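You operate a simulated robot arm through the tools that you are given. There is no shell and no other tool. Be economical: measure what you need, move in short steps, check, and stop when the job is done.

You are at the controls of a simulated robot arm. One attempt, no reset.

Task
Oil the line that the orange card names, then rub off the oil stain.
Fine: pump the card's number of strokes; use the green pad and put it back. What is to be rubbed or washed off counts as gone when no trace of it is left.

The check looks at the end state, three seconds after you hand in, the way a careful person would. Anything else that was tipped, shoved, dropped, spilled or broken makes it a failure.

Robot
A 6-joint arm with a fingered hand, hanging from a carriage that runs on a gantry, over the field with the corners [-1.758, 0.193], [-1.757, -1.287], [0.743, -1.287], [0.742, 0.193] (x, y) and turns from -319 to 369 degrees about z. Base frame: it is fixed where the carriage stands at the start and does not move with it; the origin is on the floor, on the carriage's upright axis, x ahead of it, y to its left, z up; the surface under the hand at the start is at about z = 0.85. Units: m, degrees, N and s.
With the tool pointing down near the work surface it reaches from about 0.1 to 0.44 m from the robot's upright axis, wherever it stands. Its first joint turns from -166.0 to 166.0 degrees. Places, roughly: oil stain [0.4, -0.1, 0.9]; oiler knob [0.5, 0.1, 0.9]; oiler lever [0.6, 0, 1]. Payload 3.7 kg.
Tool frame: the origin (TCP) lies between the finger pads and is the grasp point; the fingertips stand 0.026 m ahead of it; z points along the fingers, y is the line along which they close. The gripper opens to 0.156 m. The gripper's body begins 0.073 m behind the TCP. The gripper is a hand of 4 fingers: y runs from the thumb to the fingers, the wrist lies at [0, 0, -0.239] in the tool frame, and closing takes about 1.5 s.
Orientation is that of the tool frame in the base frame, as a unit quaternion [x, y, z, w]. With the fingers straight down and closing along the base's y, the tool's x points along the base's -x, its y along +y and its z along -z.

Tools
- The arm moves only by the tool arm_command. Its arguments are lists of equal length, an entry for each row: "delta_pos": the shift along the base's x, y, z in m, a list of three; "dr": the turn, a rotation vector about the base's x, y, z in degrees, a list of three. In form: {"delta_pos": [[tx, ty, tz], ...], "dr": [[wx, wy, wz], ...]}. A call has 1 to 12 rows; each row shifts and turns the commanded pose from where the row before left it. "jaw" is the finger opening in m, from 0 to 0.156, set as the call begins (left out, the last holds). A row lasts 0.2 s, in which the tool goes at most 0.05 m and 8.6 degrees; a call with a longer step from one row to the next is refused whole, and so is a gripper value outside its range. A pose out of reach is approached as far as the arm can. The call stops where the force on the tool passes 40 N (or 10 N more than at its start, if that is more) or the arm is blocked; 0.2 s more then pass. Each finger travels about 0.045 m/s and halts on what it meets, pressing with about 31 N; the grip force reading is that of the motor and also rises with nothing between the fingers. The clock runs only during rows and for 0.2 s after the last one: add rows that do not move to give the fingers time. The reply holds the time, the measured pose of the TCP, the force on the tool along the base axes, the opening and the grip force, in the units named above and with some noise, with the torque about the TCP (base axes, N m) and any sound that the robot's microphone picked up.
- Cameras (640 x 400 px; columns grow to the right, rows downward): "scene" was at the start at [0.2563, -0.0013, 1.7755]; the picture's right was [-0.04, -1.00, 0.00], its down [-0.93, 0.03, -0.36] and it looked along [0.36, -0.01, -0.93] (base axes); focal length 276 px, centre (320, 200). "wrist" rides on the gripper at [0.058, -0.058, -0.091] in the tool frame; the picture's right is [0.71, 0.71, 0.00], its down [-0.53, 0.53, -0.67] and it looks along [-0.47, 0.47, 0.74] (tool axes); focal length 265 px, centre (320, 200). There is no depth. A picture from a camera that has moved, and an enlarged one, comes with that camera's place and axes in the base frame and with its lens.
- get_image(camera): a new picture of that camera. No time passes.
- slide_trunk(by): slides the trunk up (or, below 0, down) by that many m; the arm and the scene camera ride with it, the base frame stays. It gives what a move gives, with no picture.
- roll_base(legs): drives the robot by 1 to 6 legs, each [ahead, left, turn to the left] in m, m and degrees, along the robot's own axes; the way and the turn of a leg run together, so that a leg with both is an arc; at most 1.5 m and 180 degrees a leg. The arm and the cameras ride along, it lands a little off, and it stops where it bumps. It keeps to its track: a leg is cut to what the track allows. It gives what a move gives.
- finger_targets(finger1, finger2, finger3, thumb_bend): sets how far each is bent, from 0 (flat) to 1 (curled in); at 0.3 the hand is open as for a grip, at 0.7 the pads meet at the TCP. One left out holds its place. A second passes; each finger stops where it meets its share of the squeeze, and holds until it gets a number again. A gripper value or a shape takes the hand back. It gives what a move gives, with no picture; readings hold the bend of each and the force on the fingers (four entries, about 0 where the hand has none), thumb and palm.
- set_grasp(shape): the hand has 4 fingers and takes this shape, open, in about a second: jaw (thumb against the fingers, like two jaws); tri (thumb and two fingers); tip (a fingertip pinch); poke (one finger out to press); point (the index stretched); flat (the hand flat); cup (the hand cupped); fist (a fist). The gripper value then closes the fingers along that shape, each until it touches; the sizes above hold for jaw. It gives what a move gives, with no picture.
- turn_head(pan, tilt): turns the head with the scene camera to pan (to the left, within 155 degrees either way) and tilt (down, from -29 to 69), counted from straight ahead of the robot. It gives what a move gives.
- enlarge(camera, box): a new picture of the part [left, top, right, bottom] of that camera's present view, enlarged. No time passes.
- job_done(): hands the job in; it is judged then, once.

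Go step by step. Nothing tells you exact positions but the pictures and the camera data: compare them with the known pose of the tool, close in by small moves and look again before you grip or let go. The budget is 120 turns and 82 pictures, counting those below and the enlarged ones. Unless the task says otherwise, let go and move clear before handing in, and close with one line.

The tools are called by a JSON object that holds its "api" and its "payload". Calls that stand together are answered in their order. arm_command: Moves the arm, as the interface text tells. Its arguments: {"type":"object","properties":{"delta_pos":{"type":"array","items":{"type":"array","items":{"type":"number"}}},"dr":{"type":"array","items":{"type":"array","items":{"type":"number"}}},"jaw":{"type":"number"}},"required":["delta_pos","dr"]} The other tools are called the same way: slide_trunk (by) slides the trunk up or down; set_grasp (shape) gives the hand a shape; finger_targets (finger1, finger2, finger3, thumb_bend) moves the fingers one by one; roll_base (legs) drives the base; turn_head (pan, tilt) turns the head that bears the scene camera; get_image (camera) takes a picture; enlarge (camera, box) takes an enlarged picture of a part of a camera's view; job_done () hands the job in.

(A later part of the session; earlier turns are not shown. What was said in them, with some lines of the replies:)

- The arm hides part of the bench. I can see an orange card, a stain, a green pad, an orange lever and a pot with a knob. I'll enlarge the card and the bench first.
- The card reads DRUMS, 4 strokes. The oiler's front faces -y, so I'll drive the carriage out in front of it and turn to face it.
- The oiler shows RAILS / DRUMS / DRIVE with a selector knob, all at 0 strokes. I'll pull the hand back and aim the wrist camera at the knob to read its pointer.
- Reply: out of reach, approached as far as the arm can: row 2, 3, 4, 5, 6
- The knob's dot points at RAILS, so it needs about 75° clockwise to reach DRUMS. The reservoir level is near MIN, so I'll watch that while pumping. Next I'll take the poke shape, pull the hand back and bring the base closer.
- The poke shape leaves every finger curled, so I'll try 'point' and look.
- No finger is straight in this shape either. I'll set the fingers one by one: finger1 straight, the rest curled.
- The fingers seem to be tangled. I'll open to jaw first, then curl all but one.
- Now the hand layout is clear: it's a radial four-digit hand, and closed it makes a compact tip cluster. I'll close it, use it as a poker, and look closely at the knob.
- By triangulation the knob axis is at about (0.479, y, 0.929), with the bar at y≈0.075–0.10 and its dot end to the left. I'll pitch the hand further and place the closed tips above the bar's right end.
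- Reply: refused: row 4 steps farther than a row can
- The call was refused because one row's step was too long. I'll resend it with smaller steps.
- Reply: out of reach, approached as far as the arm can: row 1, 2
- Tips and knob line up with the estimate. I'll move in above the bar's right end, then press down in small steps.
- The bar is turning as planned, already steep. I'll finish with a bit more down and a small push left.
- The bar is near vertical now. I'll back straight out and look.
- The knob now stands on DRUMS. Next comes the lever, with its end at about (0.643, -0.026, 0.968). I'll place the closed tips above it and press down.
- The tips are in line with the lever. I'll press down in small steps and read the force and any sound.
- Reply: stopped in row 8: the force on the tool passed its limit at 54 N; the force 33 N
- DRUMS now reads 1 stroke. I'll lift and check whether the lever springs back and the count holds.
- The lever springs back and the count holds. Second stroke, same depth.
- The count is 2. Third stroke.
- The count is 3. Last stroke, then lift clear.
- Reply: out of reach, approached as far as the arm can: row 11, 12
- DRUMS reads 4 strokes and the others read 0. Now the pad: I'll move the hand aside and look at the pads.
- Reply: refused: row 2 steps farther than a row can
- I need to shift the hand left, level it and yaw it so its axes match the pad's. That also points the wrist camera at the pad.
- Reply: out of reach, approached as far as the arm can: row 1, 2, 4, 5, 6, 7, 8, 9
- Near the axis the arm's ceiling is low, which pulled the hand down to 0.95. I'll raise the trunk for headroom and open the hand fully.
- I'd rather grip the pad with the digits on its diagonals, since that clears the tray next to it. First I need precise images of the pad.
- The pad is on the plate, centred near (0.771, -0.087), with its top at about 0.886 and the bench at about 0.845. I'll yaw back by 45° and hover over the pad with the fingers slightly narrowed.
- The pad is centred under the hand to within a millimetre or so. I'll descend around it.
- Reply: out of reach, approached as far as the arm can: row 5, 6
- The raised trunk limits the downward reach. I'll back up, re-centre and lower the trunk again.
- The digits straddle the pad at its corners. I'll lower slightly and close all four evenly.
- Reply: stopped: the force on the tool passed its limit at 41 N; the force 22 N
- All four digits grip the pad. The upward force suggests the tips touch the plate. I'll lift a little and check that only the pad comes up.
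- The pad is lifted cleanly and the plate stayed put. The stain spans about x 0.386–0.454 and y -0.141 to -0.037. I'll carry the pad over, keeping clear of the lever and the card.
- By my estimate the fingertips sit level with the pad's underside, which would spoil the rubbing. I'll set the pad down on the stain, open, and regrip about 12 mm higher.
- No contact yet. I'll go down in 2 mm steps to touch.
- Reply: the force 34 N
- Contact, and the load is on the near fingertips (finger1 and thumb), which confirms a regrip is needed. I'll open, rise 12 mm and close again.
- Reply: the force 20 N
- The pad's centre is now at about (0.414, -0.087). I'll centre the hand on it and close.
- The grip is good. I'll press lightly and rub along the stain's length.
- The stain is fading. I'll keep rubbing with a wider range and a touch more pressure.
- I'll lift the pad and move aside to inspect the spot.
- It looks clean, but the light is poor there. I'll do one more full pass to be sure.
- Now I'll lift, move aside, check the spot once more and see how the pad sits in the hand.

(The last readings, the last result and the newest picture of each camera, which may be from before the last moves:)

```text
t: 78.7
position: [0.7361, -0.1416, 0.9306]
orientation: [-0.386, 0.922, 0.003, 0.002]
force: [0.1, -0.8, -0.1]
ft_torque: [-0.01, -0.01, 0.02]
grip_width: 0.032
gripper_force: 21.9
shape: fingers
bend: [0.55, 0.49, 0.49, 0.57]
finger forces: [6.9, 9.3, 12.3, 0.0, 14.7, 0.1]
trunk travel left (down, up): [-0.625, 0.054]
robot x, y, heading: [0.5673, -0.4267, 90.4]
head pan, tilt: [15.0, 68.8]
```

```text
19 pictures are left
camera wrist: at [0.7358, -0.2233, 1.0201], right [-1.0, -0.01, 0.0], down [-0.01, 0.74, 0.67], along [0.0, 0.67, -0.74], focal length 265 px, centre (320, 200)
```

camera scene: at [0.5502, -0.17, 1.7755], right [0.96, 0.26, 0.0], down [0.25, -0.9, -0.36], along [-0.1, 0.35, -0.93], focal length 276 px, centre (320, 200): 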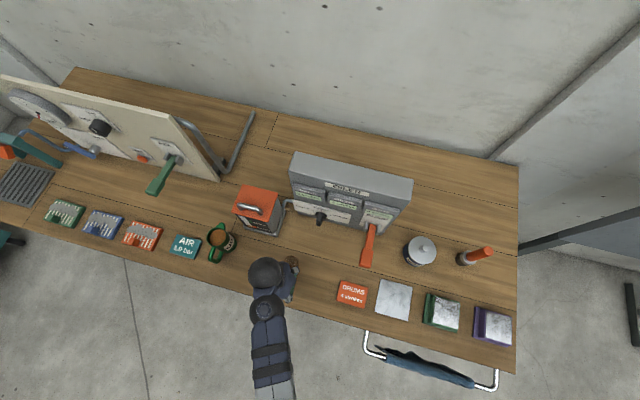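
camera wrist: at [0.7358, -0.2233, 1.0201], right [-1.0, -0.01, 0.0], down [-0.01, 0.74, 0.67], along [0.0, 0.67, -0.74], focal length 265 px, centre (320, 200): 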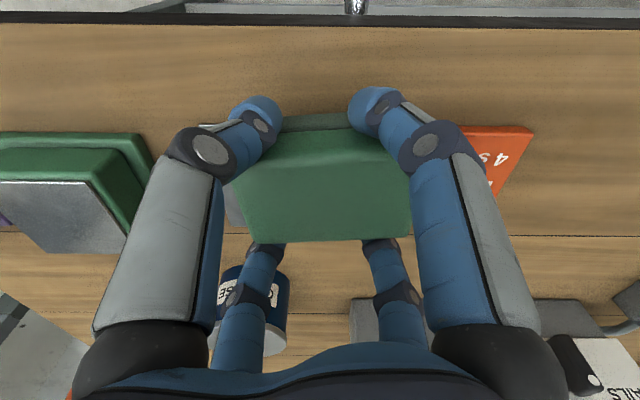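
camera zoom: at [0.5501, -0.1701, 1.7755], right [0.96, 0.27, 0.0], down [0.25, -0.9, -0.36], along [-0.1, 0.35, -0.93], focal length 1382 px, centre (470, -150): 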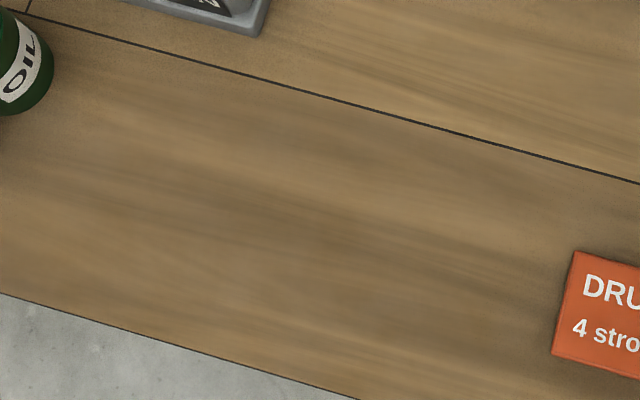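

No trace of the stain is left. The pad sits about (-0.006, +0.006) off the TCP with a slight yaw, so I'll correct for that and carry it over its plate.

{"api": "arm_command", "payload": {"delta_pos": [[0.02, 0.02, 0], [0.02, 0.03, 0], [0, 0, -0.015], [0, 0, -0.01]], "dr": [[0, 0, -1.2], [0, 0, -1.2], [0, 0, 0], [0, 0, 0]]}}

{"api": "turn_head", "payload": {"pan": -25, "tilt": 69}}

{"api": "get_image", "payload": {"camera": "wrist"}}

{"api": "enlarge", "payload": {"camera": "scene", "box": [300, 200, 450, 300]}}

```text
t: 79.7
position: [0.7757, -0.0926, 0.9063]
orientation: [-0.368, 0.93, 0.003, 0.003]
force: [0.1, 0.8, 0.0]
ft_torque: [0.0, -0.01, 0.0]
grip_width: 0.032
gripper_force: 21.5
shape: fingers
bend: [0.55, 0.49, 0.49, 0.57]
finger forces: [7.0, 9.4, 12.2, 0.0, 14.6, 0.0]
trunk travel left (down, up): [-0.625, 0.054]
robot x, y, heading: [0.5649, -0.4271, 90.5]
head pan, tilt: [15.0, 68.8]
```

```text
t: 80.8
position: [0.7756, -0.0922, 0.9053]
orientation: [-0.367, 0.93, 0.003, 0.002]
force: [0.5, -0.2, -1.1]
ft_torque: [0.0, 0.01, 0.0]
grip_width: 0.0318
gripper_force: 21.8
shape: fingers
bend: [0.55, 0.49, 0.49, 0.57]
finger forces: [7.0, 9.3, 12.4, 0.0, 14.6, 0.0]
trunk travel left (down, up): [-0.625, 0.054]
robot x, y, heading: [0.5693, -0.4224, 90.2]
head pan, tilt: [-25.0, 68.8]
```

```text
18 pictures are left
camera wrist: at [0.7719, -0.174, 0.995], right [-1.0, 0.03, 0.0], down [0.02, 0.74, 0.67], along [0.02, 0.67, -0.74], focal length 265 px, centre (320, 200)
```

wrist: 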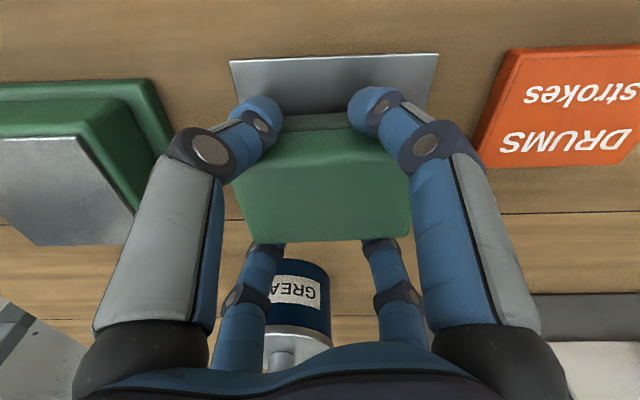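

```text
4.00 times, centred on (375, 250) of scene
camera zoom: at [0.5883, -0.1731, 1.7755], right [0.91, -0.42, 0.0], down [-0.39, -0.85, -0.36], along [0.15, 0.33, -0.93], focal length 1105 px, centre (100, 0)
```

zoom: 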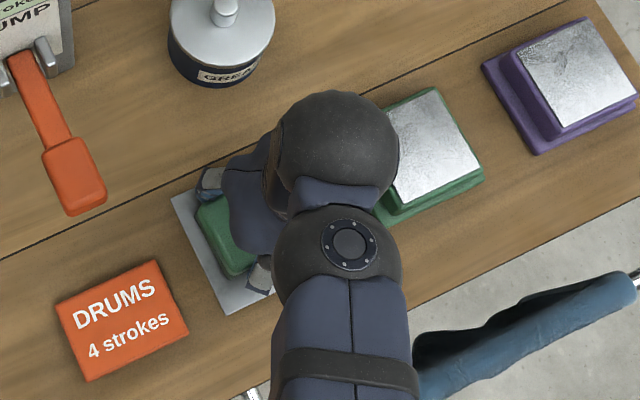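

The pad is parallel to the plate and centred over it. I'll lower to contact.

{"api": "arm_command", "payload": {"delta_pos": [[-0.001, 0.001, -0.004], [0, 0, -0.002], [0, 0, -0.001], [0, 0, -0.001]], "dr": [[0, 0, 0], [0, 0, 0], [0, 0, 0], [0, 0, 0]]}}

```text
t: 81.8
position: [0.7749, -0.0918, 0.8986]
orientation: [-0.368, 0.93, 0.003, 0.003]
force: [-0.4, 0.2, -0.8]
ft_torque: [-0.04, 0.02, -0.04]
grip_width: 0.032
gripper_force: 22.1
shape: fingers
bend: [0.55, 0.49, 0.49, 0.57]
finger forces: [7.0, 9.3, 12.3, 0.0, 14.7, 0.0]
trunk travel left (down, up): [-0.625, 0.054]
robot x, y, heading: [0.5654, -0.4272, 90.1]
head pan, tilt: [-25.0, 68.8]
```

{"api": "arm_command", "payload": {"delta_pos": [[0, 0, -0.001], [0, 0, -0.001]], "dr": [[0, 0, 0], [0, 0, 0]]}}

```text
t: 82.4
position: [0.7751, -0.0909, 0.8972]
orientation: [-0.367, 0.93, 0.003, 0.003]
force: [-2.3, -4.5, 17.0]
ft_torque: [-0.01, -0.04, -0.07]
grip_width: 0.0319
gripper_force: 23.6
shape: fingers
bend: [0.55, 0.49, 0.49, 0.57]
finger forces: [8.0, 9.3, 12.1, 0.1, 17.3, 0.0]
trunk travel left (down, up): [-0.625, 0.054]
robot x, y, heading: [0.5653, -0.4207, 90.5]
head pan, tilt: [-25.0, 68.8]
```

Contact, so the pad is resting on its plate. I'll release it evenly and rise straight up.

{"api": "arm_command", "payload": {"delta_pos": [[0, 0, 0.001]], "dr": [[0, 0, 0]]}}

{"api": "finger_targets", "payload": {"finger1": 0.38, "finger2": 0.38, "finger3": 0.38, "thumb_bend": 0.38}}

{"api": "arm_command", "payload": {"delta_pos": [[0, 0, 0.01], [0, 0, 0.02], [0, 0, 0.03], [0, 0, 0.02]], "dr": [[0, 0, 0], [0, 0, 0], [0, 0, 0], [0, 0, 0]]}}

{"api": "get_image", "payload": {"camera": "wrist"}}

```text
t: 82.8
position: [0.7753, -0.0893, 0.8968]
orientation: [-0.367, 0.93, 0.005, 0.003]
force: [-1.3, -1.6, 13.0]
ft_torque: [-0.04, 0.0, -0.08]
grip_width: 0.032
gripper_force: 23.5
shape: fingers
bend: [0.55, 0.49, 0.49, 0.57]
finger forces: [7.6, 9.5, 12.5, 0.0, 16.4, 0.0]
trunk travel left (down, up): [-0.625, 0.054]
robot x, y, heading: [0.5653, -0.4238, 90.4]
head pan, tilt: [-25.0, 68.8]
```

```text
t: 83.8
position: [0.7743, -0.0911, 0.8966]
orientation: [-0.368, 0.93, 0.003, 0.002]
force: [0.2, -0.9, -0.2]
ft_torque: [-0.04, 0.0, 0.02]
grip_width: 0.0842
gripper_force: 0.0
shape: fingers
bend: [0.38, 0.38, 0.38, 0.38]
finger forces: [0.0, 0.0, 0.1, 0.1, 0.0, 0.0]
trunk travel left (down, up): [-0.625, 0.054]
robot x, y, heading: [0.5651, -0.4234, 90.3]
head pan, tilt: [-25.0, 68.8]
```

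```text
t: 84.8
position: [0.7749, -0.0919, 0.9771]
orientation: [-0.367, 0.93, 0.003, 0.002]
force: [-0.1, -0.8, 0.2]
ft_torque: [0.01, 0.03, 0.02]
grip_width: 0.0845
gripper_force: 0.1
shape: fingers
bend: [0.38, 0.38, 0.38, 0.38]
finger forces: [0.0, 0.0, 0.0, 0.1, 0.0, 0.0]
trunk travel left (down, up): [-0.625, 0.054]
robot x, y, heading: [0.5649, -0.424, 90.7]
head pan, tilt: [-25.0, 68.8]
```

```text
16 pictures are left
camera wrist: at [0.7707, -0.1737, 1.0662], right [-1.0, 0.03, 0.0], down [0.02, 0.74, 0.67], along [0.02, 0.67, -0.74], focal length 265 px, centre (320, 200)
```

wrist: 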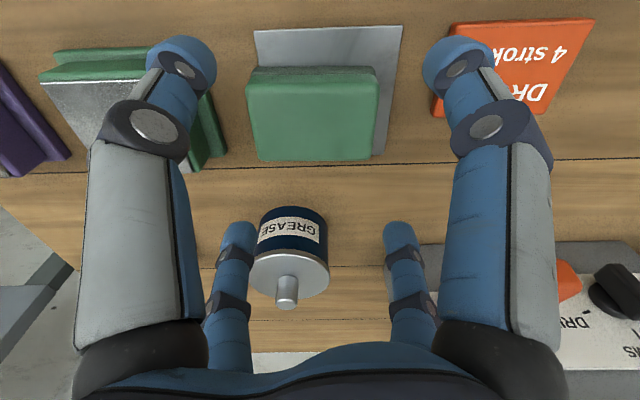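

The pad is back on its plate much as before. I'll move the hand clear and take a final overall look.

{"api": "arm_command", "payload": {"delta_pos": [[-0.01, -0.03, 0], [-0.02, -0.03, 0], [-0.03, -0.03, 0], [-0.03, -0.03, 0]], "dr": [[0, 0, 0], [0, 0, 0], [0, 0, 0], [0, 0, 0]]}}

{"api": "roll_base", "payload": {"legs": [[-0.3, 0, 0]]}}

{"api": "turn_head", "payload": {"pan": 0, "tilt": 50}}

{"api": "get_image", "payload": {"camera": "scene"}}

{"api": "enlarge", "payload": {"camera": "scene", "box": [220, 190, 460, 340]}}

```text
t: 85.8
position: [0.6854, -0.211, 0.9777]
orientation: [-0.368, 0.93, 0.004, 0.003]
force: [0.7, 0.7, 0.9]
ft_torque: [-0.03, 0.0, 0.03]
grip_width: 0.0845
gripper_force: 0.2
shape: fingers
bend: [0.38, 0.38, 0.38, 0.38]
finger forces: [0.1, 0.0, 0.0, 0.0, 0.0, 0.0]
trunk travel left (down, up): [-0.625, 0.054]
robot x, y, heading: [0.5659, -0.4254, 90.4]
head pan, tilt: [-25.0, 68.8]
```

```text
t: 87.8
position: [0.6862, -0.5062, 0.9786]
orientation: [-0.368, 0.93, 0.003, 0.002]
force: [0.0, -0.9, 0.6]
ft_torque: [-0.02, 0.01, 0.02]
grip_width: 0.0842
gripper_force: 0.1
shape: fingers
bend: [0.38, 0.38, 0.38, 0.38]
finger forces: [0.0, 0.1, 0.1, 0.0, 0.0, 0.1]
trunk travel left (down, up): [-0.625, 0.054]
robot x, y, heading: [0.5697, -0.7216, 90.3]
head pan, tilt: [-25.0, 68.8]
```

```text
t: 88.7
position: [0.6849, -0.5072, 0.9772]
orientation: [-0.369, 0.93, 0.003, 0.002]
force: [0.6, 0.5, -0.1]
ft_torque: [0.01, 0.01, 0.0]
grip_width: 0.0845
gripper_force: 0.1
shape: fingers
bend: [0.38, 0.38, 0.38, 0.38]
finger forces: [0.0, 0.1, 0.0, 0.0, 0.0, 0.1]
trunk travel left (down, up): [-0.625, 0.054]
robot x, y, heading: [0.5713, -0.7227, 90.5]
head pan, tilt: [0.0, 50.0]
```

```text
15 pictures are left
camera scene: at [0.5662, -0.4443, 1.7974], right [1.0, 0.01, 0.0], down [0.01, -0.77, -0.64], along [-0.01, 0.64, -0.77], focal length 276 px, centre (320, 200)
```

scene: 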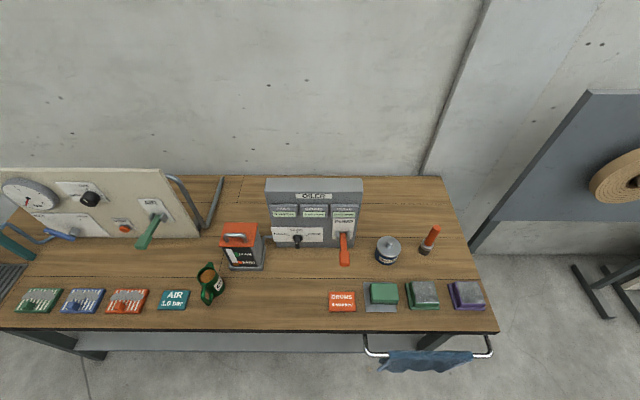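

```text
2.67 times, centred on (340, 265) of scene
camera zoom: at [0.5662, -0.4443, 1.7974], right [1.0, 0.01, 0.0], down [0.01, -0.77, -0.64], along [-0.01, 0.64, -0.77], focal length 737 px, centre (267, 27)
```

zoom: 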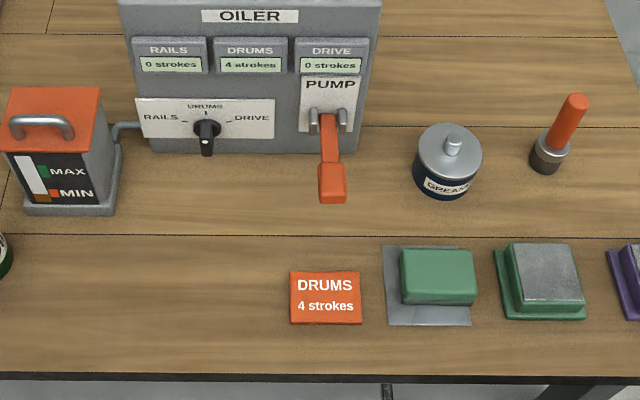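

Everything looks in order. One last close look at where the stain was.

{"api": "enlarge", "payload": {"camera": "scene", "box": [230, 260, 330, 330]}}

```text
5.71 times, centred on (280, 295) of scene
camera zoom: at [0.5662, -0.4443, 1.7974], right [1.0, 0.01, 0.0], down [0.01, -0.77, -0.64], along [-0.01, 0.64, -0.77], focal length 1579 px, centre (549, -343)
```

zoom: 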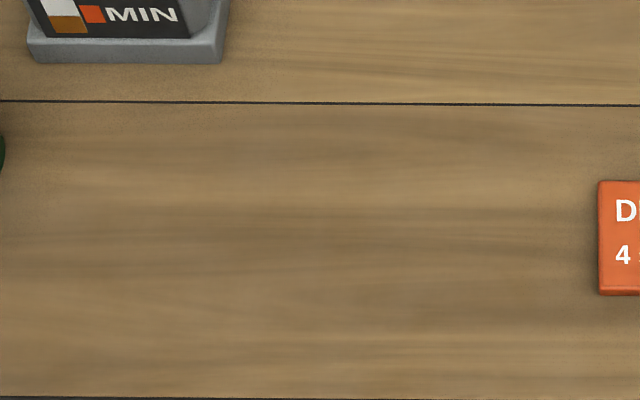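

The bench is clean, DRUMS reads 4 strokes, and the pad is on its plate. I'm handing in.

{"api": "job_done", "payload": {}}

```text
The job is handed in.
```

I oiled the DRUMS line with 4 strokes, rubbed off the oil stain until no trace showed in the pictures, and put the green pad back on its plate.
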